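You operate a simulated robot arm through the tools that you are given. There is no shell and no other tool. Be economical: measure what you need, move in short steps, check, and stop when the job is done.

The job below is to be done with a simulated two-armed robot. You get a single attempt, and the scene is never put back.

TASK
Take the cap off the mango juice bottle and lay it down on the worktop over the dishwasher. Then put one of the white tabs from the pink tub on the grey wiper. Then open the sponges drawer, put the orange spoon in the floor of the sponges drawer and shut the drawer again. Then pull the dusters drawer open. Do these in the order given.
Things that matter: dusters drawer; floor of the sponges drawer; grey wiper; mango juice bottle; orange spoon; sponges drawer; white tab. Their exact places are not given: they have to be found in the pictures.

The check looks at the end state, three seconds after you hand in, the way a careful person would. Anything else that was tipped, shoved, dropped, spilled or broken makes it a failure. Lids that push on must go on centred and level and be pressed home; caps that screw on are set level and turned clockwise until they are tight.

THE ROBOT
Two 7-joint arms with two-finger parallel grippers on one trunk, on a base that drives. Base frame: it is fixed to the floor where the robot stands at the start and does not move with it; the origin is under the middle of the robot, x ahead of it, y to its left, z up. Units: cm, degrees, N and s.
The left shoulder is at the start at [7, 16.3, 127], the right one opposite. With the tool pointing down near the work surface each hand reaches from about 38 to 88 cm from the robot's upright axis, wherever it stands, measured 20 degrees to its own side. Places, roughly: dusters drawer [-300, -270, 60]; floor of the sponges drawer [60, -190, 70]; grey wiper [-250, -100, 100]; orange spoon (19x5x2 cm) [80, 160, 90]; sponges drawer [60, -190, 80]; white tab (3x4x3 cm) [80, 30, 90]. Payload 3.43 kg a hand.
The TCP of each hand is the grasp point between the finger pads, 3.4 cm short of the fingertips. In the tool frame z runs along the fingers and y along their closing line. The gripper opens to 12.8 cm. The fingers are 2.4 cm wide and 1.2 cm thick; the gripper's body (4.8 by 13 cm) begins 9.6 cm behind the TCP.
Orientation is told as [roll, pitch, yaw] about the base's x, y, z axes, in that order, counted from this pose: with the fingers straight down and closing along the base's y, the tool's x points along the base's -x, its y along +y and its z along -z.

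THE INTERFACE
- The arms move only by the tool jog_arm. It takes "left_deltas", "right_deltas" or both (then of equal length, played together; a hand with none holds still); each is one flat list of numbers, 7 for each row, row after row: the shift along the tool's x, y, z in cm, then the turn, a rotation vector about the tool's x, y, z in degrees, then the closure, from 0 (fully open) to 1 (shut). In form: [x, y, z, wx, wy, wz, gripper, x, y, z, wx, wy, wz, gripper, ...]. A call has 1 to 10 rows; each row shifts and turns the commanded pose from where the row before left it, along the tool's axes as they then stand. Each row takes 0.2 s and may step no farther than 5 cm and 8.6 degrees from the row before; otherwise, or with a gripper value out of range, the whole call is refused. Where a pose cannot be reached the arm comes as near as it can. A force on the tool above 40 N (or 10 N above the force at the start of the call, whichever is more), or a blocked arm, ends the call early, and 0.2 s more pass. Each finger travels about 15.3 cm/s and halts on what it meets, pressing with about 25 N; the grip force reading is that of the motor and also rises with nothing between the fingers. The clock runs only during rows and for 0.2 s after the last one: add rows that do not move to give the fingers time. It gives the time, the measured TCP pose, the force on the tool (base axes), the opening and the grip force at its end, in the units of the frame above (readings bear some noise), with the torque about the TCP (base axes, N m) and any sound that the robot's microphone picked up.
- Cameras (640 x 400 px; columns grow to the right, rows downward): "scene" is now at [15.13, -0.3, 149.9]; the picture's right is [0.13, -0.99, 0.00], its down [-0.49, -0.07, -0.87] and it looks along [0.86, 0.12, -0.49] (base axes); focal length 261 px, centre (320, 200). "left" rides on the left gripper at [7.6, 1.1, -16] in its tool frame; the picture's right is [-0.15, 0.99, 0.00], its down [-0.88, -0.13, -0.46] and it looks along [-0.45, -0.07, 0.89] (tool axes); focal length 234 px, centre (320, 200). "right" rides on the right gripper at [7.6, -1.1, -16] in its tool frame; the picture's right is [0.15, 0.99, 0.00], its down [-0.88, 0.13, -0.46] and it looks along [-0.45, 0.07, 0.89] (tool axes); focal length 234 px, centre (320, 200).
- snapshot(camera): a new picture of that camera. It takes no simulated time.
- move_column(by): slides the trunk up (or, below 0, down) by that many cm; the arms and the scene camera ride with it, the base frame stays. It gives what a move gives, with no picture.
- roll_base(legs): drives the robot by 1 to 6 legs, each [ahead, left, turn to the left] in cm, cm and degrees, along the robot's own axes; the way and the turn of a leg run together, so that a leg with both is an arc; at most 150 cm and 180 degrees a leg. The arms and the cameras ride along, it lands a little off, and it stops where it bumps. It gives what a move gives.
- head_to(pan, tilt): turns the head with the scene camera to pan (to the left, within 86 degrees either way) and tilt (down, from -29 to 69), counted from straight ahead of the robot. It gives what a move gives.
- pixel_to_xyz(camera, pixels): for up to 12 pixels [column, row] of the newest picture of that camera ("zoom" is the newest enlarged one), the place [x, y, z] in the base frame of the surface seen there, good to about 0.2 cm, but the place of the scene camera against the robot may be out by one fixed shift of up to 2.5 cm in any direction. It takes no simulated time.
- zoom(camera, box): a new picture of the part [left, top, right, bottom] of that camera's present view, enlarged. It takes no simulated time.
- close_job(): hands the job in; it is judged then, once.

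Go step by step. Measure first, check grasps and placings, and put right what went wrong. The budget is 110 turns and 100 pictures, counting those below and the enlarged ones. Unless the task says otherwise, let go and move clear before handing in, and close with one line.

The tools are called after "Emit:" by a JSON object that holds its "api" and its "payload". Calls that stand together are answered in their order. jog_arm: Moves the arms, as the interface text tells. Its arguments: {"type":"object","properties":{"left_deltas":{"type":"array","items":{"type":"number"}},"right_deltas":{"type":"array","items":{"type":"number"}}},"required":[]} The other tools are called the same way: move_column (by) slides the trunk up or down; roll_base (legs) drives the base; head_to (pan, tilt) turns the head that bears the scene camera; snapshot (camera) takes a picture; pixel_to_xyz (camera, pixels) gives the place of the surface under pixels of a picture; zoom (camera, box) takes an enlarged picture of a part of a camera's view; close_job () hands the job in.

At the start:

```text
clock: 0.0
left_position: [52.11, 22.93, 134.3]
left_tcp_rot: [0.0, 0.0, 0.1]
left_ft_force: [0.2, -0.5, -0.8]
left_wrist_torque: [0.01, 0.0, -0.01]
left_opening: 12.83
left_grasp_force: 0.0
right_position: [42.52, -11.73, 127.89]
right_tcp_rot: [0.1, 0.1, 0.1]
right_ft_force: [-0.7, 0.0, -0.1]
right_wrist_torque: [0.01, -0.02, 0.02]
right_opening: 12.78
right_grasp_force: 0.0
trunk travel left (down, up): [-75.0, 19.0]
robot x, y, heading: [-0.24, -0.08, 0.0]
head pan, tilt: [7.7, 29.5]
```

scene: 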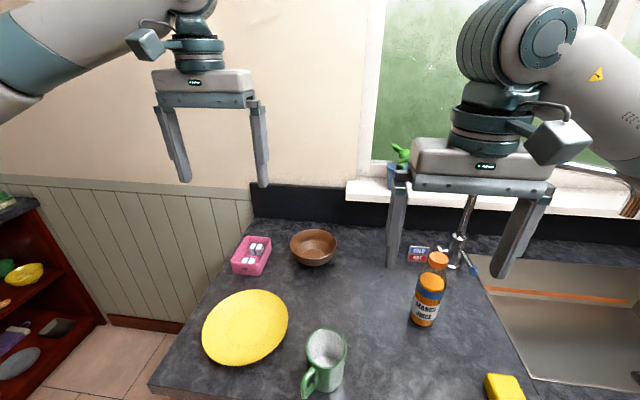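
right: 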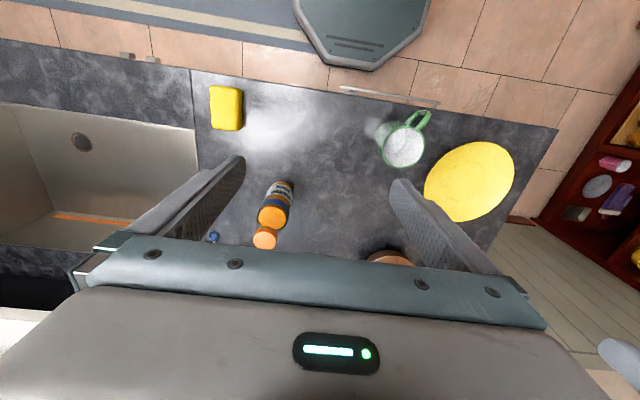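
left: 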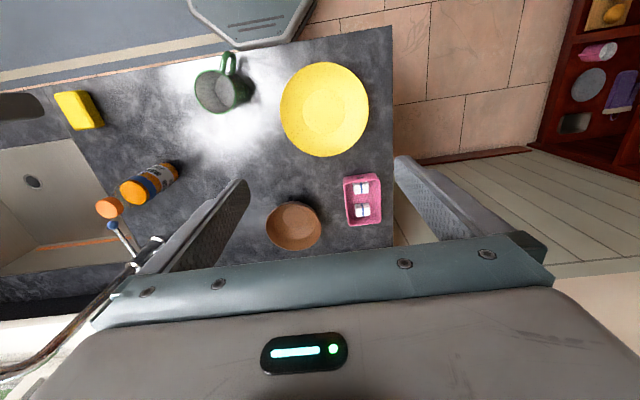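

The scene shows a mango-labelled bottle near (427,300) with another orange-capped item behind at (437,262), and a pink tub at (251,255). I'll zoom in and locate them.

Emit:
{"api": "zoom", "payload": {"camera": "scene", "box": [370, 220, 530, 340]}}

Emit:
{"api": "pixel_to_xyz", "payload": {"camera": "scene", "pixels": [[431, 279], [425, 315], [437, 257], [251, 258], [252, 247], [260, 246], [249, 260], [327, 345], [240, 325], [313, 245], [505, 385], [417, 254]]}}

Emit:
{"api": "pixel_to_xyz", "payload": {"camera": "left", "pixels": [[135, 192], [108, 207], [162, 172], [362, 188], [362, 210], [345, 200], [380, 200], [362, 225], [362, 176]]}}

Emit:
{"api": "head_to", "payload": {"pan": 70, "tilt": 30}}

Emit:
{"api": "snapshot", "payload": {"camera": "scene"}}

Emit:
{"api": "head_to", "payload": {"pan": -70, "tilt": 30}}

Emit:
{"api": "snapshot", "payload": {"camera": "scene"}}

```text
3.33 times, centred on (450, 280) of scene
```

zoom: 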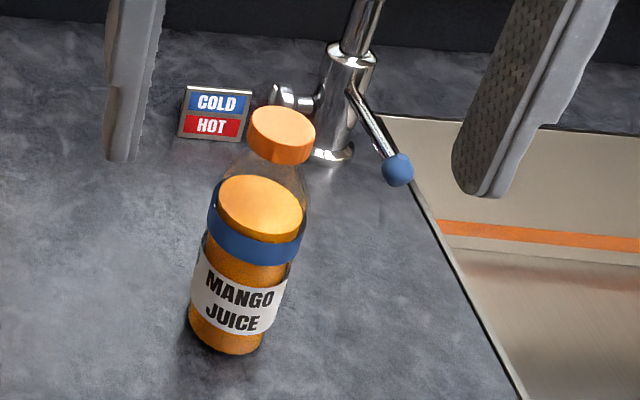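

```text
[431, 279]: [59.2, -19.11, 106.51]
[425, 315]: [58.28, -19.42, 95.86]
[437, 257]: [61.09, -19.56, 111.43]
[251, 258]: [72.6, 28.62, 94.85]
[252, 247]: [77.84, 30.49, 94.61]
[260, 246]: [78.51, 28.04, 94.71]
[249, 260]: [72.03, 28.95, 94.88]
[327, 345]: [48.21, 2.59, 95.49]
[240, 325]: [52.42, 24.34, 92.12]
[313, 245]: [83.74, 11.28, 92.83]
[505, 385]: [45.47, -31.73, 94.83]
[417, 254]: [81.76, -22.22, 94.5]
```

```text
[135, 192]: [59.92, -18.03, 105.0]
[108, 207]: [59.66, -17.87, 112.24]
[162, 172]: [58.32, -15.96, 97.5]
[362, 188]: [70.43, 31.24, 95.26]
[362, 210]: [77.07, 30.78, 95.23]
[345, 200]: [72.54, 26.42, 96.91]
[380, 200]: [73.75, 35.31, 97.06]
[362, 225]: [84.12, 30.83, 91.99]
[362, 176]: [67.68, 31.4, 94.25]
```

```text
clock: 1.3
left_position: [52.1, 23.01, 134.08]
left_tcp_rot: [0.0, 0.1, 0.1]
left_ft_force: [-0.3, 0.2, 0.1]
left_wrist_torque: [0.01, 0.01, 0.03]
left_opening: 12.81
left_grasp_force: 0.0
right_position: [42.59, -11.7, 127.84]
right_tcp_rot: [0.1, 0.0, 0.0]
right_ft_force: [0.3, 0.3, 0.2]
right_wrist_torque: [0.03, -0.01, 0.0]
right_opening: 12.79
right_grasp_force: 0.0
trunk travel left (down, up): [-75.0, 19.0]
robot x, y, heading: [-0.2, 0.19, 0.0]
head pan, tilt: [70.0, 30.0]
```

```text
95 pictures are left
```

scene: 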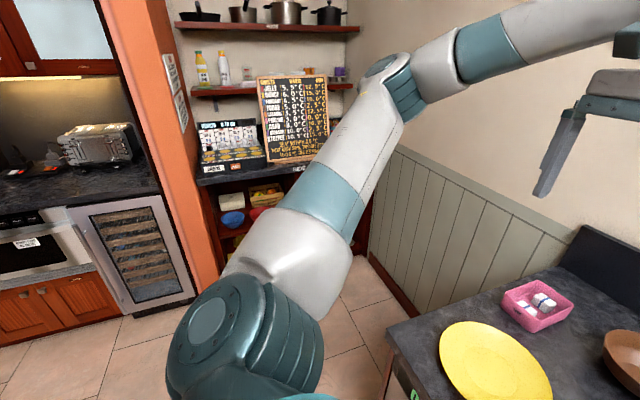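

```text
clock: 3.5
left_position: [52.04, 23.1, 134.18]
left_tcp_rot: [0.1, 0.0, 0.1]
left_ft_force: [0.3, 0.5, -0.4]
left_wrist_torque: [0.03, 0.0, -0.01]
left_opening: 12.79
left_grasp_force: 0.0
right_position: [42.52, -11.85, 127.98]
right_tcp_rot: [0.1, 0.1, -0.1]
right_ft_force: [0.5, 1.0, -0.1]
right_wrist_torque: [0.02, -0.02, 0.0]
right_opening: 12.81
right_grasp_force: 0.1
trunk travel left (down, up): [-75.0, 19.0]
robot x, y, heading: [0.26, -0.11, -0.1]
head pan, tilt: [-70.0, 30.0]
```

```text
94 pictures are left
```

scene: 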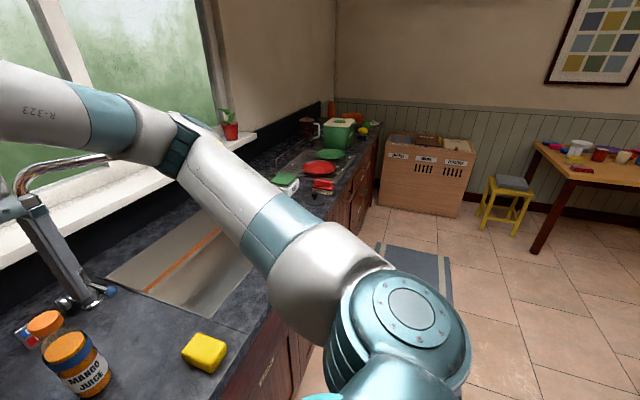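

Both arms block a lot; the worktop's front needs identifying. I'll tilt the head down to see the cabinet fronts.

Emit:
{"api": "head_to", "payload": {"pan": 15, "tilt": 66}}

Emit:
{"api": "snapshot", "payload": {"camera": "scene"}}

Emit:
{"api": "head_to", "payload": {"pan": -60, "tilt": 60}}

Emit:
{"api": "snapshot", "payload": {"camera": "scene"}}

Emit:
{"api": "zoom", "payload": {"camera": "right", "box": [180, 60, 460, 235]}}

```text
clock: 5.1
left_position: [52.03, 23.02, 134.24]
left_tcp_rot: [0.0, -0.1, 0.0]
left_ft_force: [-1.0, -0.2, 0.0]
left_wrist_torque: [0.0, 0.0, -0.01]
left_opening: 12.8
left_grasp_force: 0.0
right_position: [42.53, -11.82, 127.83]
right_tcp_rot: [0.0, 0.0, 0.0]
right_ft_force: [0.1, -0.1, 0.5]
right_wrist_torque: [0.03, 0.02, -0.05]
right_opening: 12.78
right_grasp_force: 0.0
trunk travel left (down, up): [-75.0, 19.0]
robot x, y, heading: [-0.13, -0.21, -0.2]
head pan, tilt: [15.0, 66.0]
```

```text
93 pictures are left
```

scene: 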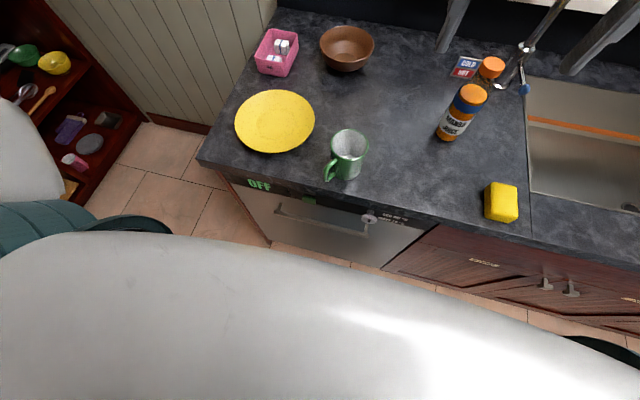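

```text
clock: 6.6
left_position: [52.12, 22.86, 134.09]
left_tcp_rot: [0.0, 0.0, 0.1]
left_ft_force: [0.6, 0.4, -0.3]
left_wrist_torque: [-0.02, 0.02, -0.01]
left_opening: 12.8
left_grasp_force: 0.0
right_position: [42.61, -11.82, 127.86]
right_tcp_rot: [0.0, 0.1, -0.1]
right_ft_force: [-0.5, -0.2, -0.3]
right_wrist_torque: [-0.01, 0.0, 0.02]
right_opening: 12.81
right_grasp_force: 0.1
trunk travel left (down, up): [-75.0, 19.0]
robot x, y, heading: [-0.09, -0.03, 0.2]
head pan, tilt: [-60.0, 60.0]
```

```text
92 pictures are left
```

scene: 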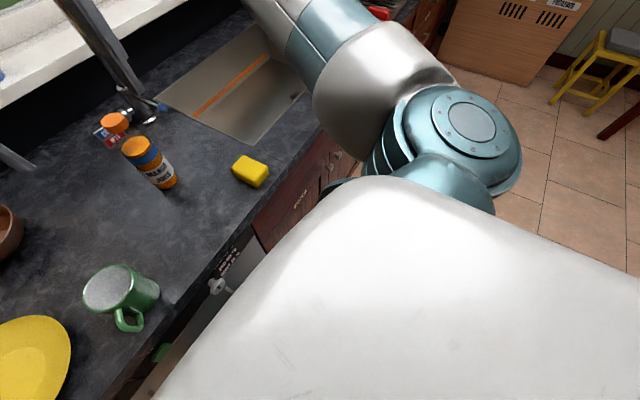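

```text
2.29 times, centred on (320, 148) of right
```

zoom: 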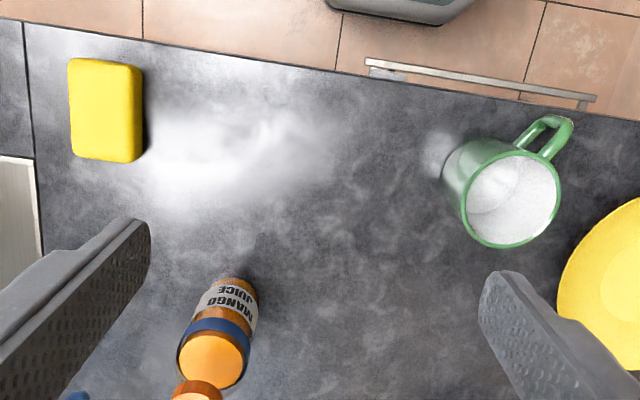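

The dishwasher (OFF display, handle) sits under the worktop holding the mango bottle. Next I measure the faucet handle, bottle, and mug geometry from the hand cameras.

Emit:
{"api": "pixel_to_xyz", "payload": {"camera": "left", "pixels": [[112, 225], [120, 235], [130, 245], [220, 95], [212, 78], [80, 110], [122, 193], [148, 180], [172, 168], [178, 172], [243, 98]]}}

Emit:
{"api": "pixel_to_xyz", "payload": {"camera": "right", "pixels": [[265, 237], [272, 215], [280, 190], [212, 236], [225, 110], [258, 215], [287, 213], [253, 238], [277, 237], [404, 145], [385, 143], [419, 118]]}}

Emit:
{"api": "zoom", "payload": {"camera": "left", "box": [70, 140, 230, 240]}}

```text
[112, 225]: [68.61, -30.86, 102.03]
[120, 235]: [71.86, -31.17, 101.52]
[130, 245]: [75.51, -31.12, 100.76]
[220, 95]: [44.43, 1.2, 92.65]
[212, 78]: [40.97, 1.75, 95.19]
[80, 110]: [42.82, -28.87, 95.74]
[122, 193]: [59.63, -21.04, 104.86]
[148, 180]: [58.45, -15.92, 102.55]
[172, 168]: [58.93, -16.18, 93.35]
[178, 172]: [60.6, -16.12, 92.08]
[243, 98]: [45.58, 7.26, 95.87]
```

```text
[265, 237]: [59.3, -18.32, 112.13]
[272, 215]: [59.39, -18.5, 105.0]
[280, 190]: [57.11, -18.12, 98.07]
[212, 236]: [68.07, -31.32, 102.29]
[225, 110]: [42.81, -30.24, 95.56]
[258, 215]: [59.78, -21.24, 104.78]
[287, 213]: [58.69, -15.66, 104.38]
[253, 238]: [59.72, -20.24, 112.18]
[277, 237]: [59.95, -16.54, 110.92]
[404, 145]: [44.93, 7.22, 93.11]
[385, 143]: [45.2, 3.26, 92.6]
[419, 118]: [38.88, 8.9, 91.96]
```

```text
4.00 times, centred on (150, 190) of left
```

zoom: 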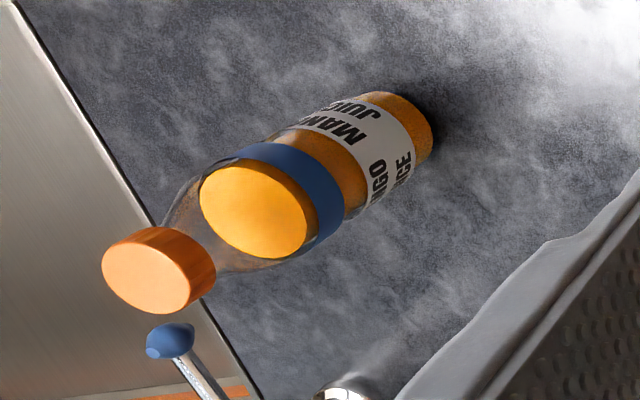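

Bottle centre is about (59.6,-18.4), body Ø6 cm, cap Ø4 cm at z 109.5–112; the tap handle ball is at (68,-31,102). I'll hold the bottle with the right hand from the right side and unscrew with the left; first bringing the right hand out and turning it.

Emit:
{"api": "jog_arm", "payload": {"right_deltas": [-2.08, -4.17, 1, 0, 0, 0, 0, -2.08, -4.17, 1, 0, 0, 0, 0, -2.08, -4.17, 1, 0, 0, 0, 0, -2.08, -4.17, 1, 0, 0, 0, 0, -2.08, -4.17, 1, 0, 0, 0, 0, -2.08, -4.17, 1, 0, 0, 0, 0, 0, 0, 0, 0, 0, 8.1, 0, 0, 0, 0, 0, 0, 8.1, 0, 0, 0, 0, 0, 0, 8.1, 0, 0, 0, 0, 0, 0, 8.1, 0]}}

Emit:
{"api": "jog_arm", "payload": {"right_deltas": [0, 0, 0, 0, 0, 8.1, 0, 0, 0, 0, 0, 0, 8.1, 0, 0, 0, 0, 0, 0, 8.1, 0, 0, 0, 0, 0, 0, 8.1, 0, 0, 0, 0, 0, 0, 8.1, 0, 0, 0, 0, 0, 0, 8.1, 0, 0, 0, 0, 0, 0, 8.1, 0, 0, 0, 0, 0, 0, 8.1, 0, 0, 0, 0, 0, 0, 8.1, 0]}}

Emit:
{"api": "jog_arm", "payload": {"right_deltas": [0, 0, 0, 0, 7.86, 0, 0, 0, 0, 0, 0, 7.86, 0, 0, 0, 0, 0, 0, 7.86, 0, 0, 0, 0, 0, 0, 7.86, 0, 0, 0, 0, 0, 0, 7.86, 0, 0, 0, 0, 0, 0, 7.86, 0, 0, 0, 0, 0, 0, 7.86, 0, 0]}}

Emit:
{"api": "head_to", "payload": {"pan": -15, "tilt": 35}}

Emit:
{"api": "snapshot", "payload": {"camera": "scene"}}

```text
clock: 8.8
left_position: [52.04, 22.97, 134.19]
left_tcp_rot: [0.0, -0.1, 0.1]
left_ft_force: [-0.4, -0.1, -0.5]
left_wrist_torque: [-0.03, -0.02, 0.01]
left_opening: 12.78
left_grasp_force: 0.0
right_position: [54.92, -36.86, 121.81]
right_tcp_rot: [0.0, 0.1, -32.5]
right_ft_force: [-0.2, 0.2, -0.6]
right_wrist_torque: [-0.03, 0.01, -0.05]
right_opening: 12.81
right_grasp_force: 0.0
trunk travel left (down, up): [-75.0, 19.0]
robot x, y, heading: [-0.05, -0.04, 0.0]
head pan, tilt: [-60.0, 60.0]
```

```text
clock: 10.8
left_position: [51.97, 22.95, 134.07]
left_tcp_rot: [0.0, 0.1, 0.1]
left_ft_force: [-0.5, -0.6, -0.3]
left_wrist_torque: [0.01, 0.01, -0.03]
left_opening: 12.8
left_grasp_force: 0.1
right_position: [54.97, -36.71, 121.73]
right_tcp_rot: [0.0, 0.0, -105.5]
right_ft_force: [-0.1, -0.5, 0.2]
right_wrist_torque: [0.0, 0.01, 0.02]
right_opening: 12.79
right_grasp_force: 0.0
trunk travel left (down, up): [-75.0, 19.0]
robot x, y, heading: [0.18, -0.25, 0.0]
head pan, tilt: [-60.0, 60.0]
```

```text
clock: 12.4
left_position: [51.98, 22.94, 134.28]
left_tcp_rot: [0.1, -0.1, 0.2]
left_ft_force: [0.4, -1.0, 0.4]
left_wrist_torque: [0.0, 0.02, -0.03]
left_opening: 12.8
left_grasp_force: 0.0
right_position: [54.87, -36.84, 121.82]
right_tcp_rot: [0.0, 55.3, -105.4]
right_ft_force: [0.3, 0.4, 0.5]
right_wrist_torque: [0.03, 0.0, -0.02]
right_opening: 12.81
right_grasp_force: 0.0
trunk travel left (down, up): [-75.0, 19.0]
robot x, y, heading: [-0.42, -0.02, -0.1]
head pan, tilt: [-60.0, 60.0]
```

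```text
clock: 13.5
left_position: [52.02, 22.95, 134.23]
left_tcp_rot: [0.0, 0.0, 0.1]
left_ft_force: [0.1, 0.5, 0.1]
left_wrist_torque: [0.02, -0.01, 0.01]
left_opening: 12.8
left_grasp_force: 0.0
right_position: [54.91, -36.83, 121.79]
right_tcp_rot: [-0.1, 55.1, -105.3]
right_ft_force: [0.7, -0.7, 0.4]
right_wrist_torque: [-0.02, -0.01, 0.0]
right_opening: 12.8
right_grasp_force: 0.0
trunk travel left (down, up): [-75.0, 19.0]
robot x, y, heading: [0.14, 0.0, -0.3]
head pan, tilt: [-15.0, 35.0]
```

```text
89 pictures are left
```

scene: 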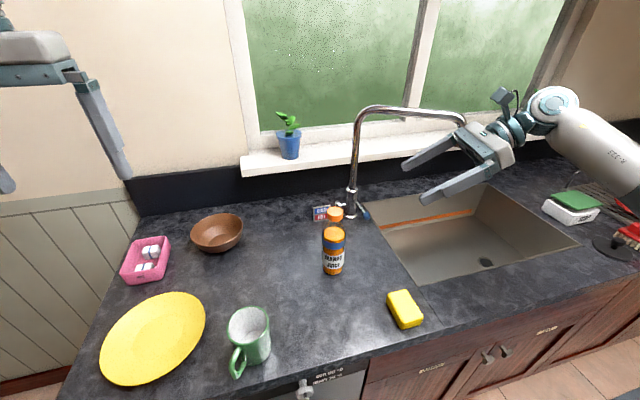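

The right hand has the wanted tilt, but the tap's gooseneck comes near it at (465,118). Measuring the tap.

Emit:
{"api": "pixel_to_xyz", "payload": {"camera": "scene", "pixels": [[465, 118], [440, 110], [400, 107], [365, 110], [354, 160], [350, 200], [365, 213], [335, 213], [445, 195], [410, 165]]}}

```text
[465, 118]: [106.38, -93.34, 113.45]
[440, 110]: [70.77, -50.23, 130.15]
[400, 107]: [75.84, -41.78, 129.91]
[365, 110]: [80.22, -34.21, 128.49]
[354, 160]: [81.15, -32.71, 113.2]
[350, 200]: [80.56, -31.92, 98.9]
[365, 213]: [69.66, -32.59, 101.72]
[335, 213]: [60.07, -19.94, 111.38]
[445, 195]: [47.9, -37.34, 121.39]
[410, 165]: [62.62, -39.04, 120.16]
```

The gooseneck's spout is about 8+ cm clear of the hand's route. I'll move to 13 cm behind the bottle along the finger line and look.

Emit:
{"api": "jog_arm", "payload": {"right_deltas": [-2.16, -0.05, 4.06, 0, 0, 0, 0.25, -2.16, -0.05, 4.06, 0, 0, 0, 0.25, -2.16, -0.05, 4.06, 0, 0, 0, 0.25, -2.16, -0.05, 4.06, 0, 0, 0, 0.25, 0, 0, 0, 0, 0, 0, 0.25]}}

Emit:
{"api": "snapshot", "payload": {"camera": "right"}}

Emit:
{"api": "snapshot", "payload": {"camera": "scene"}}

```text
clock: 14.7
left_position: [52.0, 22.94, 134.23]
left_tcp_rot: [0.0, 0.0, 0.1]
left_ft_force: [0.1, -0.2, 0.3]
left_wrist_torque: [0.01, -0.02, 0.02]
left_opening: 12.79
left_grasp_force: 0.1
right_position: [56.88, -28.63, 105.72]
right_tcp_rot: [0.1, 55.2, -105.2]
right_ft_force: [0.3, 0.2, 0.3]
right_wrist_torque: [0.01, 0.0, -0.04]
right_opening: 9.61
right_grasp_force: 0.0
trunk travel left (down, up): [-75.0, 19.0]
robot x, y, heading: [0.14, 0.12, 0.3]
head pan, tilt: [-15.0, 35.0]
```

```text
88 pictures are left
```

right: 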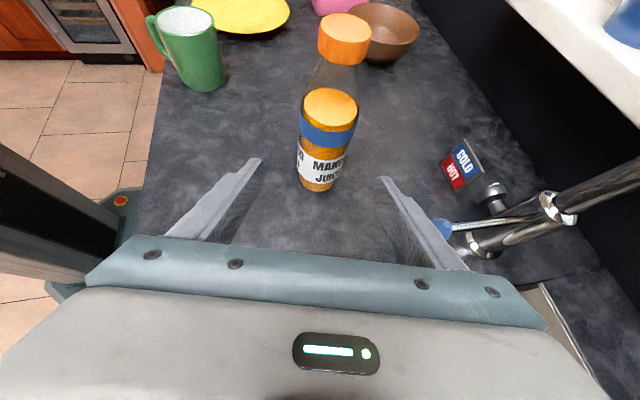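

```text
87 pictures are left
```

scene: 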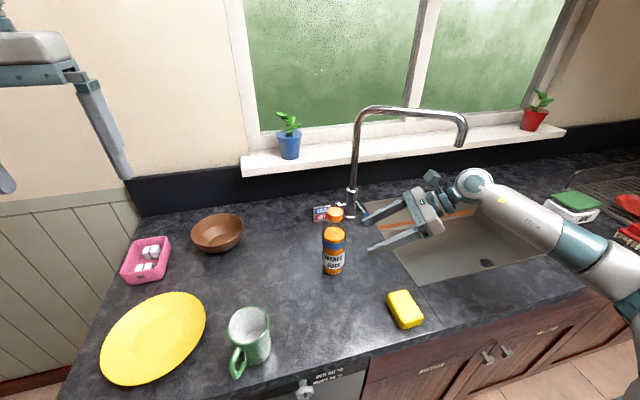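

The bottle stands between the fingers at (328,150) and the tap's ball at (443,229) lies outside the right finger. I'll check the bottle's place from this camera before advancing.

Emit:
{"api": "pixel_to_xyz", "payload": {"camera": "right", "pixels": [[321, 172], [327, 138], [331, 105], [345, 37], [304, 140], [351, 142], [343, 22], [325, 40], [367, 45]]}}

```text
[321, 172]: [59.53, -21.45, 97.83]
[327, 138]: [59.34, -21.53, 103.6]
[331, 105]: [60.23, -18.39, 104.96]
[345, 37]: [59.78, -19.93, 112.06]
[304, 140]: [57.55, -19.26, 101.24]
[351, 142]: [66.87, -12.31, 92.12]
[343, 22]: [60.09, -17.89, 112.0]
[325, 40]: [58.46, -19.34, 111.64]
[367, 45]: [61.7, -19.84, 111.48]
```

Bottle axis confirmed at about (60.0,-18.4). Advancing 13 cm and closing gently on the body.

Emit:
{"api": "jog_arm", "payload": {"right_deltas": [-0.06, 0.1, 4.39, 0, 0, 0, 0.25, -0.06, 0.1, 4.39, 0, 0, 0, 0.25, -0.06, 0.1, 4.39, 0, 0, 0, 0.25, 0, 0, 0, 0, 0, 0, 0.25]}}

Emit:
{"api": "snapshot", "payload": {"camera": "right"}}

```text
clock: 15.7
left_position: [52.06, 22.93, 134.12]
left_tcp_rot: [0.1, 0.0, 0.1]
left_ft_force: [-0.8, 0.0, -0.5]
left_wrist_torque: [-0.01, -0.01, -0.02]
left_opening: 12.8
left_grasp_force: 0.2
right_position: [59.96, -18.39, 98.01]
right_tcp_rot: [-0.1, 55.2, -105.4]
right_ft_force: [0.2, 0.2, 0.0]
right_wrist_torque: [0.01, 0.02, 0.0]
right_opening: 9.6
right_grasp_force: 0.0
trunk travel left (down, up): [-75.0, 19.0]
robot x, y, heading: [0.42, -0.1, -0.2]
head pan, tilt: [-15.0, 35.0]
```

```text
86 pictures are left
```

right: 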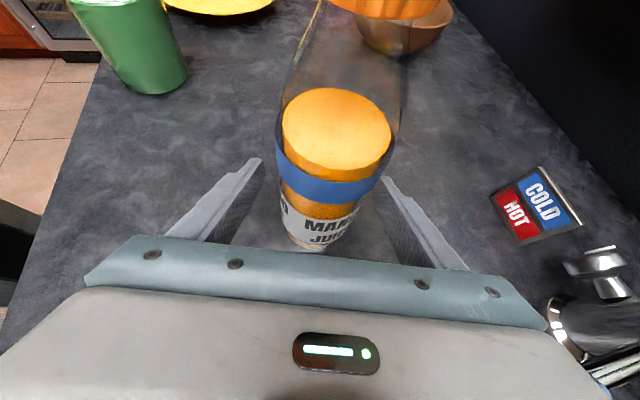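

The bottle is centred between the fingers. I'll close the right hand and then bring the left hand above the cap, half closed.

Emit:
{"api": "jog_arm", "payload": {"right_deltas": [0, 0, 0, 0, 0, 0, 0.6, 0, 0, 0, 0, 0, 0, 1, 0, 0, 0, 0, 0, 0, 1]}}

Emit:
{"api": "jog_arm", "payload": {"left_deltas": [-0.8, -4.13, 0.7, 0, 0, 0, 0.5, -0.8, -4.13, 0.7, 0, 0, 0, 0.5, -0.8, -4.13, 0.7, 0, 0, 0, 0.5, -0.8, -4.13, 0.7, 0, 0, 0, 0.5, -0.8, -4.13, 0.7, 0, 0, 0, 0.5, -0.8, -4.13, 0.7, 0, 0, 0, 0.5, -0.8, -4.13, 0.7, 0, 0, 0, 0.5, -0.8, -4.13, 0.7, 0, 0, 0, 0.5, -0.8, -4.13, 0.7, 0, 0, 0, 0.5, -0.8, -4.13, 0.7, 0, 0, 0, 0.5]}}

Emit:
{"api": "snapshot", "payload": {"camera": "left"}}

Emit:
{"api": "snapshot", "payload": {"camera": "scene"}}

```text
clock: 16.5
left_position: [52.03, 22.96, 134.19]
left_tcp_rot: [-0.1, 0.0, 0.0]
left_ft_force: [0.2, 0.7, -0.1]
left_wrist_torque: [-0.03, 0.02, 0.0]
left_opening: 12.78
left_grasp_force: 0.0
right_position: [59.86, -18.58, 98.08]
right_tcp_rot: [0.0, 55.3, -105.3]
right_ft_force: [0.1, -1.3, 0.4]
right_wrist_torque: [-0.02, -0.15, -0.01]
right_opening: 5.96
right_grasp_force: 24.6
trunk travel left (down, up): [-75.0, 19.0]
robot x, y, heading: [-0.41, 0.21, 0.0]
head pan, tilt: [-15.0, 35.0]
```

```text
clock: 18.7
left_position: [60.22, -18.37, 127.02]
left_tcp_rot: [0.2, 0.0, 0.1]
left_ft_force: [-0.1, -0.4, -0.1]
left_wrist_torque: [0.04, -0.01, 0.01]
left_opening: 6.4
left_grasp_force: 0.1
right_position: [59.94, -18.58, 98.11]
right_tcp_rot: [-0.1, 55.3, -105.4]
right_ft_force: [1.4, 0.7, 3.2]
right_wrist_torque: [-0.13, -0.1, 0.03]
right_opening: 5.98
right_grasp_force: 24.3
trunk travel left (down, up): [-75.0, 19.0]
robot x, y, heading: [0.2, -0.12, 0.0]
head pan, tilt: [-15.0, 35.0]
```

```text
85 pictures are left
```

left: 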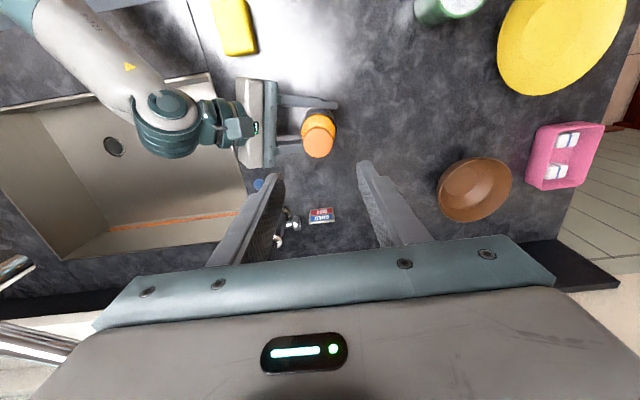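

```text
84 pictures are left
```

scene: 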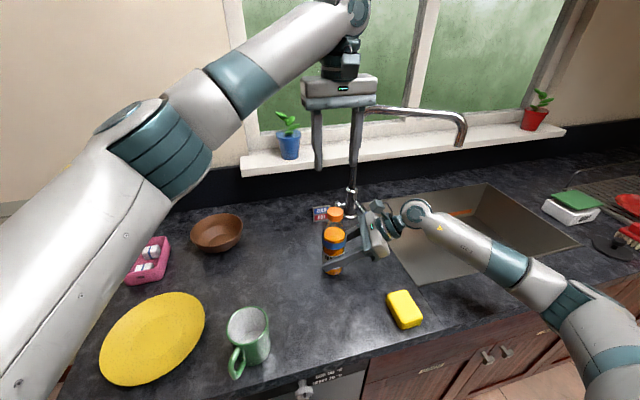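

The right hand holds the bottle (5.96 cm, 24 N). Measuring the cap from the left camera at (318,122) before descending.

Emit:
{"api": "pixel_to_xyz", "payload": {"camera": "left", "pixels": [[318, 122], [304, 125], [333, 125], [318, 116], [318, 137], [318, 148], [318, 153]]}}

Emit:
{"api": "zoom", "payload": {"camera": "left", "box": [240, 60, 400, 160]}}

```text
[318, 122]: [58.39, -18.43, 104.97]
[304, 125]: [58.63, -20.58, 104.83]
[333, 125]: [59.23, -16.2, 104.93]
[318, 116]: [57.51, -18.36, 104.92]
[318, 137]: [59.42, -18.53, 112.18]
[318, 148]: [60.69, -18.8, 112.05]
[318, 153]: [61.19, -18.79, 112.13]
```

```text
4.00 times, centred on (320, 110) of left
```

zoom: 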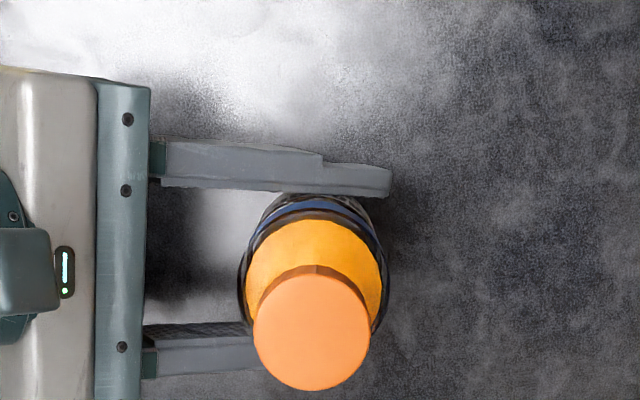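

Cap centre is about (60.05,-18.65), top z 112.1. I'll pre-turn the left hand clockwise 80° for a long unscrewing stroke, then descend.

Emit:
{"api": "jog_arm", "payload": {"left_deltas": [0, 0, 0, 0, 0, 8, 0.5, 0, 0, 0, 0, 0, 8, 0.5, 0, 0, 0, 0, 0, 8, 0.5, 0, 0, 0, 0, 0, 8, 0.5, 0, 0, 0, 0, 0, 8, 0.5, 0, 0, 0, 0, 0, 8, 0.5, 0, 0, 0, 0, 0, 8, 0.5, 0, 0, 0, 0, 0, 8, 0.5, 0, 0, 0, 0, 0, 8, 0.5, 0, 0, 0, 0, 0, 8, 0.5]}}

```text
clock: 20.9
left_position: [60.11, -18.33, 127.19]
left_tcp_rot: [0.0, 0.0, -80.0]
left_ft_force: [-0.3, -0.6, -0.2]
left_wrist_torque: [0.0, -0.02, -0.01]
left_opening: 6.39
left_grasp_force: 0.0
right_position: [60.02, -18.52, 97.93]
right_tcp_rot: [-0.2, 55.1, -105.4]
right_ft_force: [-0.7, 0.9, 1.8]
right_wrist_torque: [0.08, -0.07, 0.03]
right_opening: 5.94
right_grasp_force: 24.3
trunk travel left (down, up): [-75.0, 19.0]
robot x, y, heading: [-0.03, 0.47, 0.5]
head pan, tilt: [-15.0, 35.0]
```

Turned fine. Descending to z≈112.9 around the cap and closing.

Emit:
{"api": "jog_arm", "payload": {"left_deltas": [-0.1, -0.03, 4.75, 0, 0, 0, 0.5, -0.1, -0.03, 4.75, 0, 0, 0, 0.5, -0.1, -0.03, 4.75, 0, 0, 0, 0.5, 0, 0, 0, 0, 0, 0, 0.5]}}

Emit:
{"api": "snapshot", "payload": {"camera": "left"}}

Emit:
{"api": "zoom", "payload": {"camera": "scene", "box": [260, 140, 420, 300]}}

```text
clock: 21.9
left_position: [60.05, -18.73, 113.26]
left_tcp_rot: [0.1, 0.0, -80.0]
left_ft_force: [0.4, 0.3, -0.1]
left_wrist_torque: [0.0, 0.01, -0.01]
left_opening: 6.4
left_grasp_force: 0.2
right_position: [60.03, -18.55, 98.01]
right_tcp_rot: [-0.1, 55.2, -105.4]
right_ft_force: [-0.2, -1.6, 1.3]
right_wrist_torque: [-0.12, -0.13, -0.05]
right_opening: 5.94
right_grasp_force: 24.9
trunk travel left (down, up): [-75.0, 19.0]
robot x, y, heading: [0.19, -0.08, 0.0]
head pan, tilt: [-15.0, 35.0]
```

```text
82 pictures are left
```

left: 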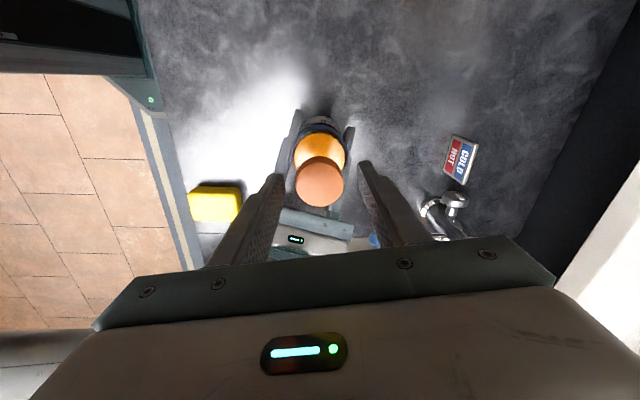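

```text
2.50 times, centred on (340, 220) of scene
```

zoom: 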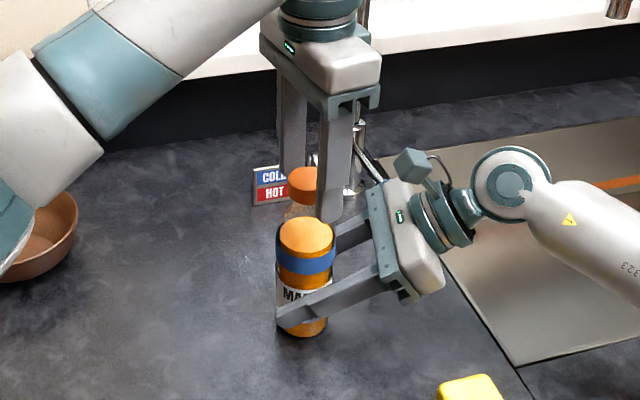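

The cap sits between the fingers. Closing, then turning counter-clockwise (seen from above).

Emit:
{"api": "jog_arm", "payload": {"left_deltas": [0, 0, 0.3, 0, 0, 0, 0.5, 0, 0, 0, 0, 0, 0, 0.7, 0, 0, 0, 0, 0, 0, 1, 0, 0, 0, 0, 0, 0, 1]}}

Emit:
{"api": "jog_arm", "payload": {"left_deltas": [0, 0, 0, 0, 0, -8, 1, 0, 0, 0, 0, 0, -8, 1, 0, 0, 0, 0, 0, -8, 1, 0, 0, -0.02, 0, 0, -8, 1, 0, 0, -0.02, 0, 0, -8, 1, 0, 0, -0.02, 0, 0, -8, 1, 0, 0, -0.02, 0, 0, -8, 1, 0, 0, -0.02, 0, 0, -8, 1, 0, 0, -0.02, 0, 0, -8, 1, 0, 0, -0.02, 0, 0, -8, 1]}}

```text
clock: 22.9
left_position: [60.1, -18.69, 112.98]
left_tcp_rot: [0.0, -0.1, -80.1]
left_ft_force: [-5.3, 1.3, -0.4]
left_wrist_torque: [0.0, 0.1, 0.0]
left_opening: 3.69
left_grasp_force: 25.1
right_position: [60.02, -18.54, 98.08]
right_tcp_rot: [0.0, 55.2, -105.4]
right_ft_force: [5.8, -1.7, 1.2]
right_wrist_torque: [0.01, 0.47, -0.01]
right_opening: 5.96
right_grasp_force: 25.2
trunk travel left (down, up): [-75.0, 19.0]
robot x, y, heading: [-0.29, 0.15, 0.2]
head pan, tilt: [-15.0, 35.0]
```

```text
clock: 25.1
left_position: [59.86, -18.55, 112.95]
left_tcp_rot: [0.0, 0.0, 0.2]
left_ft_force: [5.2, 10.5, 25.4]
left_wrist_torque: [0.38, -0.3, -0.07]
left_opening: 3.68
left_grasp_force: 24.8
right_position: [59.95, -18.46, 97.99]
right_tcp_rot: [0.0, 55.2, -105.3]
right_ft_force: [1.3, -12.2, -1.1]
right_wrist_torque: [0.54, -0.48, 0.17]
right_opening: 5.95
right_grasp_force: 25.1
trunk travel left (down, up): [-75.0, 19.0]
robot x, y, heading: [0.13, -0.02, -0.0]
head pan, tilt: [-15.0, 35.0]
```

The cap is climbing (25 N upward on the hand), so it's a screw cap loosening. I'll keep turning with a little lift per row.

Emit:
{"api": "jog_arm", "payload": {"left_deltas": [0, 0, -0.12, 0, 0, -8, 1, 0, 0, -0.04, 0, 0, -8, 1, 0, 0, -0.03, 0, 0, -8, 1, 0, 0, -0.03, 0, 0, -8, 1, 0, 0, -0.03, 0, 0, -8, 1, 0, 0, -0.03, 0, 0, -8, 1, 0, 0, -0.03, 0, 0, -8, 1, 0, 0, -0.03, 0, 0, -8, 1, 0, 0, -0.03, 0, 0, -8, 1, 0, 0, -0.03, 0, 0, -8, 1]}}

```text
clock: 27.3
left_position: [60.08, -18.63, 113.2]
left_tcp_rot: [0.1, -0.1, 80.2]
left_ft_force: [-4.1, 4.2, -10.2]
left_wrist_torque: [0.38, -0.03, -0.01]
left_opening: 3.65
left_grasp_force: 24.9
right_position: [60.06, -18.48, 97.99]
right_tcp_rot: [0.1, 55.2, -105.3]
right_ft_force: [3.3, -4.4, 8.4]
right_wrist_torque: [0.28, 0.79, 0.02]
right_opening: 5.97
right_grasp_force: 25.3
trunk travel left (down, up): [-75.0, 19.0]
robot x, y, heading: [-0.28, -0.15, -0.1]
head pan, tilt: [-15.0, 35.0]
```

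160° turned; now the hand pulls up 10 N. I'll turn another 50° with little lift.

Emit:
{"api": "jog_arm", "payload": {"left_deltas": [0, 0, 0, 0, 0, -8, 1, 0, 0, 0, 0, 0, -8, 1, 0, 0, 0, 0, 0, -8, 1, 0, 0, 0, 0, 0, -8, 1, 0, 0, 0, 0, 0, -8, 1, 0, 0, 0, 0, 0, -8, 1]}}

```text
clock: 28.7
left_position: [67.9, -17.38, 112.4]
left_tcp_rot: [0.3, 0.1, 123.7]
left_ft_force: [-19.1, 1.1, 14.7]
left_wrist_torque: [-0.13, 1.61, -0.06]
left_opening: 4.13
left_grasp_force: 24.9
left hand out of reach, approached as far as the arm can: row 3, 4, 5, 6
right_position: [59.95, -18.43, 97.79]
right_tcp_rot: [-0.5, 55.1, -105.7]
right_ft_force: [19.6, -1.5, -15.5]
right_wrist_torque: [0.22, 2.5, -0.28]
right_opening: 8.19
right_grasp_force: 25.3
trunk travel left (down, up): [-75.0, 19.0]
robot x, y, heading: [0.29, -0.31, 0.1]
head pan, tilt: [-15.0, 35.0]
```

The left hand hit its joint limit and was carried 8 cm off in x; the bottle may be tilted. Looking before anything else.

Emit:
{"api": "snapshot", "payload": {"camera": "scene"}}

Emit:
{"api": "zoom", "payload": {"camera": "scene", "box": [260, 140, 420, 300]}}

Emit:
{"api": "snapshot", "payload": {"camera": "right"}}

Emit:
{"api": "snapshot", "payload": {"camera": "left"}}

```text
80 pictures are left
```

scene: 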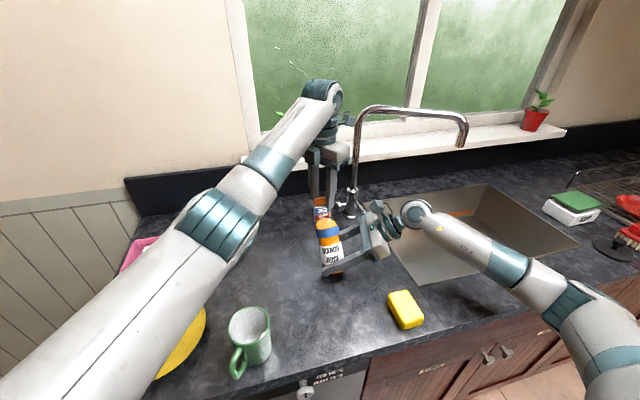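

```text
2.50 times, centred on (340, 220) of scene
```

zoom: 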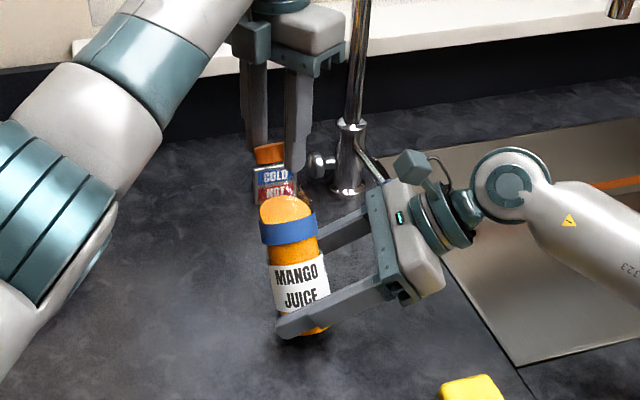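

```text
78 pictures are left
```

right: 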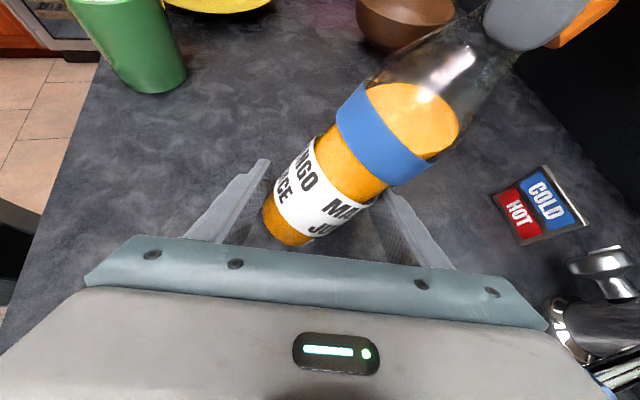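

```text
77 pictures are left
```

left: 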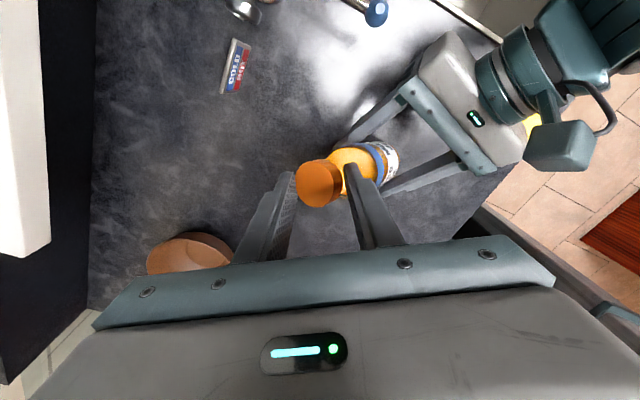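

The bottle leaned but is still gripped and capped, nothing spilt. I'll turn the left hand back into its reachable range, which should bring the bottle upright again.

Emit:
{"api": "jog_arm", "payload": {"left_deltas": [0, 0, 0, 0, 0, 8, 1, 0, 0, 0, 0, 0, 8, 1]}}

```text
clock: 29.3
left_position: [67.94, -17.47, 112.6]
left_tcp_rot: [0.1, 0.2, 107.9]
left_ft_force: [-7.8, -4.2, 17.8]
left_wrist_torque: [-0.7, 0.67, 0.62]
left_opening: 3.94
left_grasp_force: 24.9
right_position: [59.81, -18.37, 97.85]
right_tcp_rot: [-0.3, 55.2, -105.5]
right_ft_force: [8.3, 5.0, -19.2]
right_wrist_torque: [0.12, 2.06, -0.47]
right_opening: 8.25
right_grasp_force: 24.4
trunk travel left (down, up): [-75.0, 19.0]
robot x, y, heading: [0.03, -0.24, -0.1]
head pan, tilt: [-15.0, 35.0]
```

The hand is at yaw 108, still offset 8 cm. I'll walk the cap back along an arc toward x=60, half way first.

Emit:
{"api": "jog_arm", "payload": {"left_deltas": [-0.235, 1.32, -0.35, 0, 0, 0, 1, -0.235, 1.32, -0.25, 0, 0, 0, 1, -0.235, 1.32, -0.15, 0, 0, 0, 1]}}

Emit:
{"api": "zoom", "payload": {"camera": "scene", "box": [260, 140, 420, 300]}}

```text
clock: 30.1
left_position: [63.26, -17.87, 113.61]
left_tcp_rot: [-0.2, 0.2, 107.8]
left_ft_force: [7.6, 0.6, 32.0]
left_wrist_torque: [-0.08, -0.05, 0.03]
left_opening: 3.7
left_grasp_force: 24.4
right_position: [59.63, -18.28, 98.25]
right_tcp_rot: [0.4, 55.2, -104.8]
right_ft_force: [-18.5, -0.6, 1.2]
right_wrist_torque: [0.18, 0.56, 0.02]
right_opening: 6.67
right_grasp_force: 25.0
trunk travel left (down, up): [-75.0, 19.0]
robot x, y, heading: [-0.15, 0.11, -0.3]
head pan, tilt: [-15.0, 35.0]
```

```text
2.50 times, centred on (340, 220) of scene
```

zoom: 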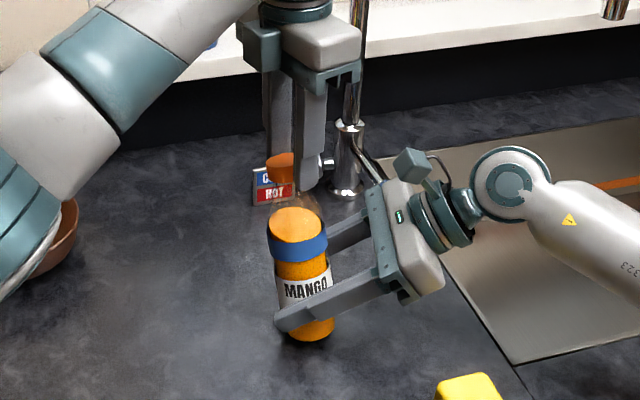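

The bottle is half righted and well controlled. Finishing the return with a little lift, as the hand feels 32 N upward.

Emit:
{"api": "jog_arm", "payload": {"left_deltas": [-0.1, 1.09, -0.15, 0, 0, 0, 1, -0.1, 1.09, -0.1, 0, 0, 0, 1, -0.1, 1.09, -0.1, 0, 0, 0, 1, 0, 0, 0, 0, 0, 0, 1]}}

Emit:
{"api": "zoom", "payload": {"camera": "scene", "box": [260, 140, 420, 300]}}

Emit:
{"api": "snapshot", "payload": {"camera": "right"}}

```text
clock: 31.1
left_position: [62.27, -19.51, 113.53]
left_tcp_rot: [0.1, -0.2, 107.9]
left_ft_force: [-10.8, 11.1, 13.5]
left_wrist_torque: [0.61, 0.68, -0.09]
left_opening: 3.49
left_grasp_force: 25.2
left hand out of reach, approached as far as the arm can: row 1, 2, 3
right_position: [59.97, -18.63, 98.14]
right_tcp_rot: [0.2, 55.1, -105.1]
right_ft_force: [3.9, -15.5, 2.6]
right_wrist_torque: [0.97, 1.25, -0.25]
right_opening: 6.3
right_grasp_force: 24.9
trunk travel left (down, up): [-75.0, 19.0]
robot x, y, heading: [-0.1, -0.07, -0.1]
head pan, tilt: [-15.0, 35.0]
```

```text
2.50 times, centred on (340, 220) of scene
```

zoom: 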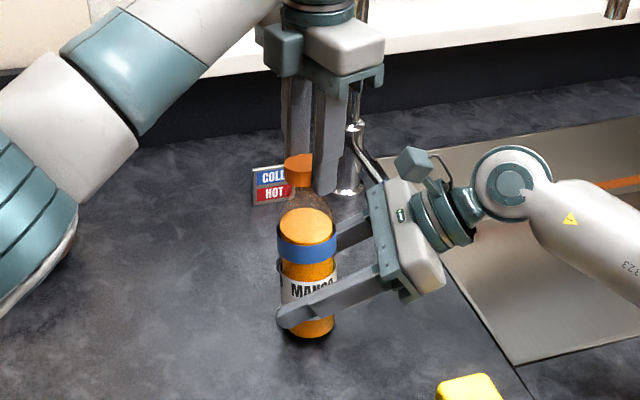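

```text
74 pictures are left
```

right: 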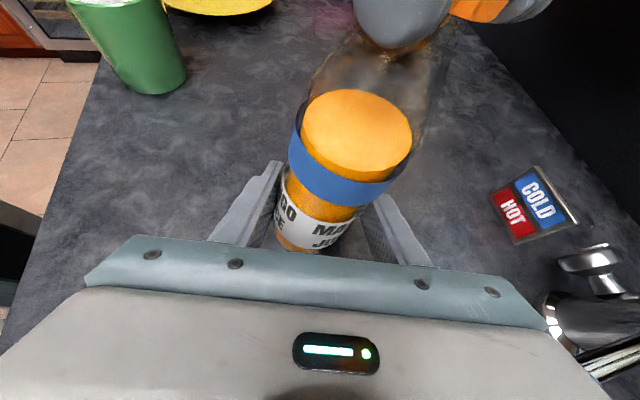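

The left arm's yaw limit keeps it from the last 2 cm. The bottle now leans only ~9° and the right pads should square it, so I'll open the left hand and lift it.

Emit:
{"api": "jog_arm", "payload": {"left_deltas": [0, 0, 0, 0, 0, 0, 0.6, 0, 0, 0, 0, 0, 0, 0.4, 0, 0, 0, 0, 0, 0, 0.4]}}

Emit:
{"api": "zoom", "payload": {"camera": "scene", "box": [260, 140, 420, 300]}}

Emit:
{"api": "snapshot", "payload": {"camera": "left"}}

```text
clock: 31.9
left_position: [62.44, -19.48, 113.36]
left_tcp_rot: [0.1, 0.0, 107.9]
left_ft_force: [-0.3, 0.6, -0.2]
left_wrist_torque: [0.0, 0.0, 0.01]
left_opening: 7.71
left_grasp_force: 0.1
right_position: [60.12, -18.47, 97.93]
right_tcp_rot: [-0.2, 55.0, -105.6]
right_ft_force: [-1.1, -0.5, -2.2]
right_wrist_torque: [0.08, -0.01, -0.02]
right_opening: 5.78
right_grasp_force: 25.7
trunk travel left (down, up): [-75.0, 19.0]
robot x, y, heading: [0.1, 0.01, 0.1]
head pan, tilt: [-15.0, 35.0]
```

```text
2.50 times, centred on (340, 220) of scene
```

zoom: 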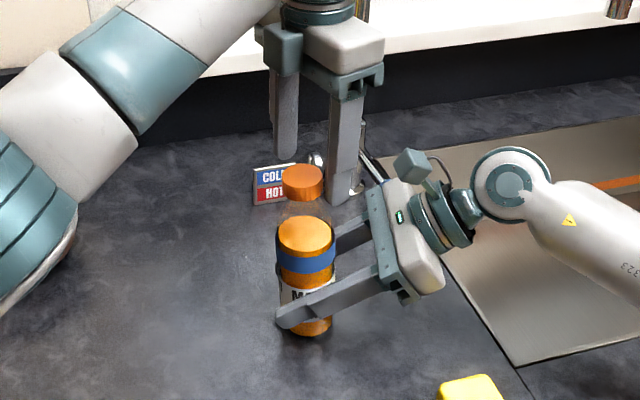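

```text
72 pictures are left
```

left: 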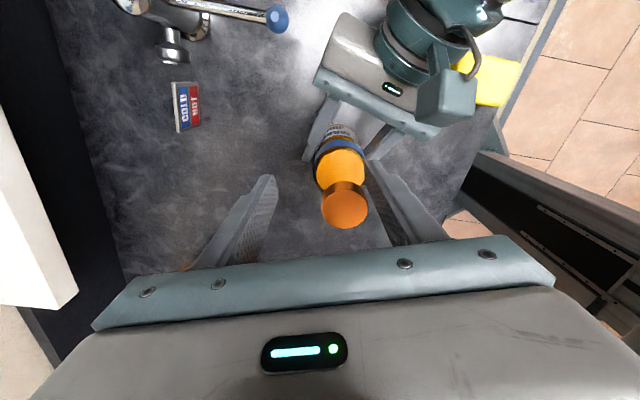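

The bottle is upright again. I'll lift the left hand clear, measure the cap, and wind back for another stroke.

Emit:
{"api": "pixel_to_xyz", "payload": {"camera": "left", "pixels": [[345, 210], [325, 207], [366, 210], [345, 195], [348, 225]]}}

Emit:
{"api": "jog_arm", "payload": {"left_deltas": [0, 0, -4, 0, 0, 0, 0.4, 0, 0, -4, 0, 0, 0, 0.4, 0, 0, 0, 0, 0, 8.5, 0.5, 0, 0, 0, 0, 0, 8.5, 0.5, 0, 0, 0, 0, 0, 8.5, 0.5, 0, 0, 0, 0, 0, 8.5, 0.5, 0, 0, 0, 0, 0, 8.5, 0.5, 0, 0, 0, 0, 0, 8.5, 0.5, 0, 0, 0, 0, 0, 8.5, 0.5, 0, 0, 0, 0, 0, 8.5, 0.5]}}

Emit:
{"api": "jog_arm", "payload": {"left_deltas": [0, 0, 0, 0, 0, 8.5, 0.5, 0, 0, 0, 0, 0, 8.5, 0.5, 0, 0, 0, 0, 0, 8.5, 0.5, 0, 0, 0, 0, 0, 8.5, 0.5, 0, 0, 0, 0, 0, 8.5, 0.5, 0, 0, 0, 0, 0, 8.5, 0.5, 0, 0, 0, 0, 0, 8.5, 0.5, 0, 0, 0, 0, 0, 8.5, 0.5, 0, 0, 0, 0, 0, 8.5, 0.5, 0, 0, 0, 0, 0, 8.5, 0.5]}}

Emit:
{"api": "jog_arm", "payload": {"left_deltas": [0, 0, 0, 0, 0, 8.5, 0.5, 0, 0, 0, 0, 0, 8.5, 0.5, 0, 0, 0, 0, 0, 8.5, 0.5, 0, 0, 0, 0, 0, 8.5, 0.5]}}

Emit:
{"api": "snapshot", "payload": {"camera": "left"}}

```text
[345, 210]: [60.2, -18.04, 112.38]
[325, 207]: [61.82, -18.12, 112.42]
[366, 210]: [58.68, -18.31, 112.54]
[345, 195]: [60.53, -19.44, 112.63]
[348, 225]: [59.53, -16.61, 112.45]
```

```text
clock: 34.1
left_position: [62.63, -19.49, 121.4]
left_tcp_rot: [0.0, 0.0, 39.8]
left_ft_force: [0.3, -0.1, -0.6]
left_wrist_torque: [-0.01, 0.02, -0.02]
left_opening: 6.42
left_grasp_force: 0.1
right_position: [60.03, -18.5, 97.86]
right_tcp_rot: [-0.2, 55.1, -105.5]
right_ft_force: [0.1, 0.1, -3.3]
right_wrist_torque: [0.0, -0.02, -0.02]
right_opening: 5.75
right_grasp_force: 24.9
trunk travel left (down, up): [-75.0, 19.0]
robot x, y, heading: [0.19, -0.11, -0.1]
head pan, tilt: [-15.0, 35.0]
```

```text
clock: 36.3
left_position: [62.69, -19.4, 121.31]
left_tcp_rot: [0.0, 0.1, -45.2]
left_ft_force: [-0.3, 0.1, -0.2]
left_wrist_torque: [0.01, -0.01, -0.02]
left_opening: 6.4
left_grasp_force: 0.1
right_position: [60.01, -18.57, 97.94]
right_tcp_rot: [-0.1, 55.1, -105.5]
right_ft_force: [-0.3, 0.3, -3.7]
right_wrist_torque: [0.01, 0.04, -0.03]
right_opening: 5.79
right_grasp_force: 24.9
trunk travel left (down, up): [-75.0, 19.0]
robot x, y, heading: [-0.1, -0.01, 0.0]
head pan, tilt: [-15.0, 35.0]
```

```text
clock: 37.3
left_position: [62.5, -19.5, 121.3]
left_tcp_rot: [-0.1, 0.0, -79.2]
left_ft_force: [-0.1, -0.9, -0.6]
left_wrist_torque: [-0.01, 0.04, -0.01]
left_opening: 6.42
left_grasp_force: 0.0
right_position: [60.05, -18.53, 98.03]
right_tcp_rot: [-0.2, 55.0, -105.5]
right_ft_force: [0.2, -0.2, -2.8]
right_wrist_torque: [0.04, 0.01, 0.01]
right_opening: 5.74
right_grasp_force: 25.0
trunk travel left (down, up): [-75.0, 19.0]
robot x, y, heading: [-0.02, -0.15, 0.3]
head pan, tilt: [-15.0, 35.0]
```

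```text
71 pictures are left
```

left: 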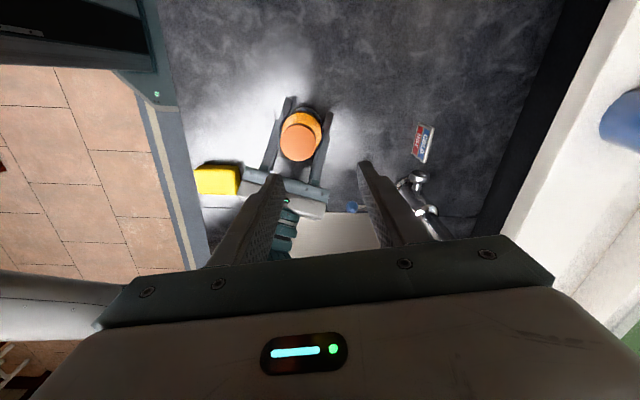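

Cap centre now (60.15,-18.1), top 112.45. Re-centring, descending, gripping, and turning the second stroke (staying within yaw ±80).

Emit:
{"api": "jog_arm", "payload": {"left_deltas": [1.77, -2.05, 0, 0, 0, 0, 0.5, 0, 0, 4, 0, 0, 0, 0.5, 0, 0, 4, 0, 0, 0, 0.5, 0, 0, 0, 0, 0, 0, 0.5, 0, 0, 0, 0, 0, 0, 0.75, 0, 0, 0, 0, 0, 0, 1, 0, 0, 0, 0, 0, 0, 1]}}

Emit:
{"api": "jog_arm", "payload": {"left_deltas": [0, 0, 0, 0, 0, -8, 1, 0, 0, -0.01, 0, 0, -8, 1, 0, 0, -0.01, 0, 0, -8, 1, 0, 0, -0.01, 0, 0, -8, 1, 0, 0, -0.01, 0, 0, -8, 1, 0, 0, -0.01, 0, 0, -8, 1, 0, 0, -0.01, 0, 0, -8, 1, 0, 0, -0.01, 0, 0, -8, 1, 0, 0, -0.01, 0, 0, -8, 1, 0, 0, -0.01, 0, 0, -8, 1]}}

Emit:
{"api": "jog_arm", "payload": {"left_deltas": [0, 0, -0.01, 0, 0, -8, 1, 0, 0, -0.01, 0, 0, -8, 1, 0, 0, -0.01, 0, 0, -8, 1, 0, 0, -0.01, 0, 0, -8, 1, 0, 0, -0.01, 0, 0, -8, 1, 0, 0, -0.01, 0, 0, -8, 1, 0, 0, -0.01, 0, 0, -8, 1, 0, 0, -0.01, 0, 0, -8, 1, 0, 0, -0.01, 0, 0, -8, 1]}}

```text
clock: 38.9
left_position: [60.39, -18.37, 113.51]
left_tcp_rot: [-0.1, -0.1, -79.1]
left_ft_force: [-3.0, -0.9, 0.6]
left_wrist_torque: [-0.05, 0.16, 0.01]
left_opening: 3.67
left_grasp_force: 25.3
right_position: [60.0, -18.31, 97.85]
right_tcp_rot: [-0.2, 55.2, -105.6]
right_ft_force: [3.5, 1.6, -3.6]
right_wrist_torque: [-0.04, 0.39, 0.01]
right_opening: 5.8
right_grasp_force: 24.7
trunk travel left (down, up): [-75.0, 19.0]
robot x, y, heading: [0.04, -0.17, -0.0]
head pan, tilt: [-15.0, 35.0]
```

```text
clock: 41.1
left_position: [60.4, -18.1, 113.4]
left_tcp_rot: [-0.1, -0.1, 1.1]
left_ft_force: [3.1, 2.8, -0.6]
left_wrist_torque: [0.06, -0.06, -0.05]
left_opening: 3.64
left_grasp_force: 25.0
right_position: [59.93, -18.49, 97.97]
right_tcp_rot: [-0.2, 55.1, -105.5]
right_ft_force: [-3.2, -1.9, -2.6]
right_wrist_torque: [0.36, -0.5, 0.05]
right_opening: 5.79
right_grasp_force: 24.8
trunk travel left (down, up): [-75.0, 19.0]
robot x, y, heading: [-0.17, -0.16, 0.0]
head pan, tilt: [-15.0, 35.0]
```

```text
clock: 43.1
left_position: [60.14, -18.08, 113.53]
left_tcp_rot: [0.1, 0.0, 73.1]
left_ft_force: [-1.7, 3.2, -0.8]
left_wrist_torque: [0.06, 0.01, -0.02]
left_opening: 3.64
left_grasp_force: 25.2
right_position: [60.04, -18.56, 97.97]
right_tcp_rot: [-0.2, 55.1, -105.5]
right_ft_force: [1.9, -3.0, -2.9]
right_wrist_torque: [0.45, 0.21, -0.03]
right_opening: 5.79
right_grasp_force: 24.9
trunk travel left (down, up): [-75.0, 19.0]
robot x, y, heading: [0.24, 0.21, 0.2]
head pan, tilt: [-15.0, 35.0]
```

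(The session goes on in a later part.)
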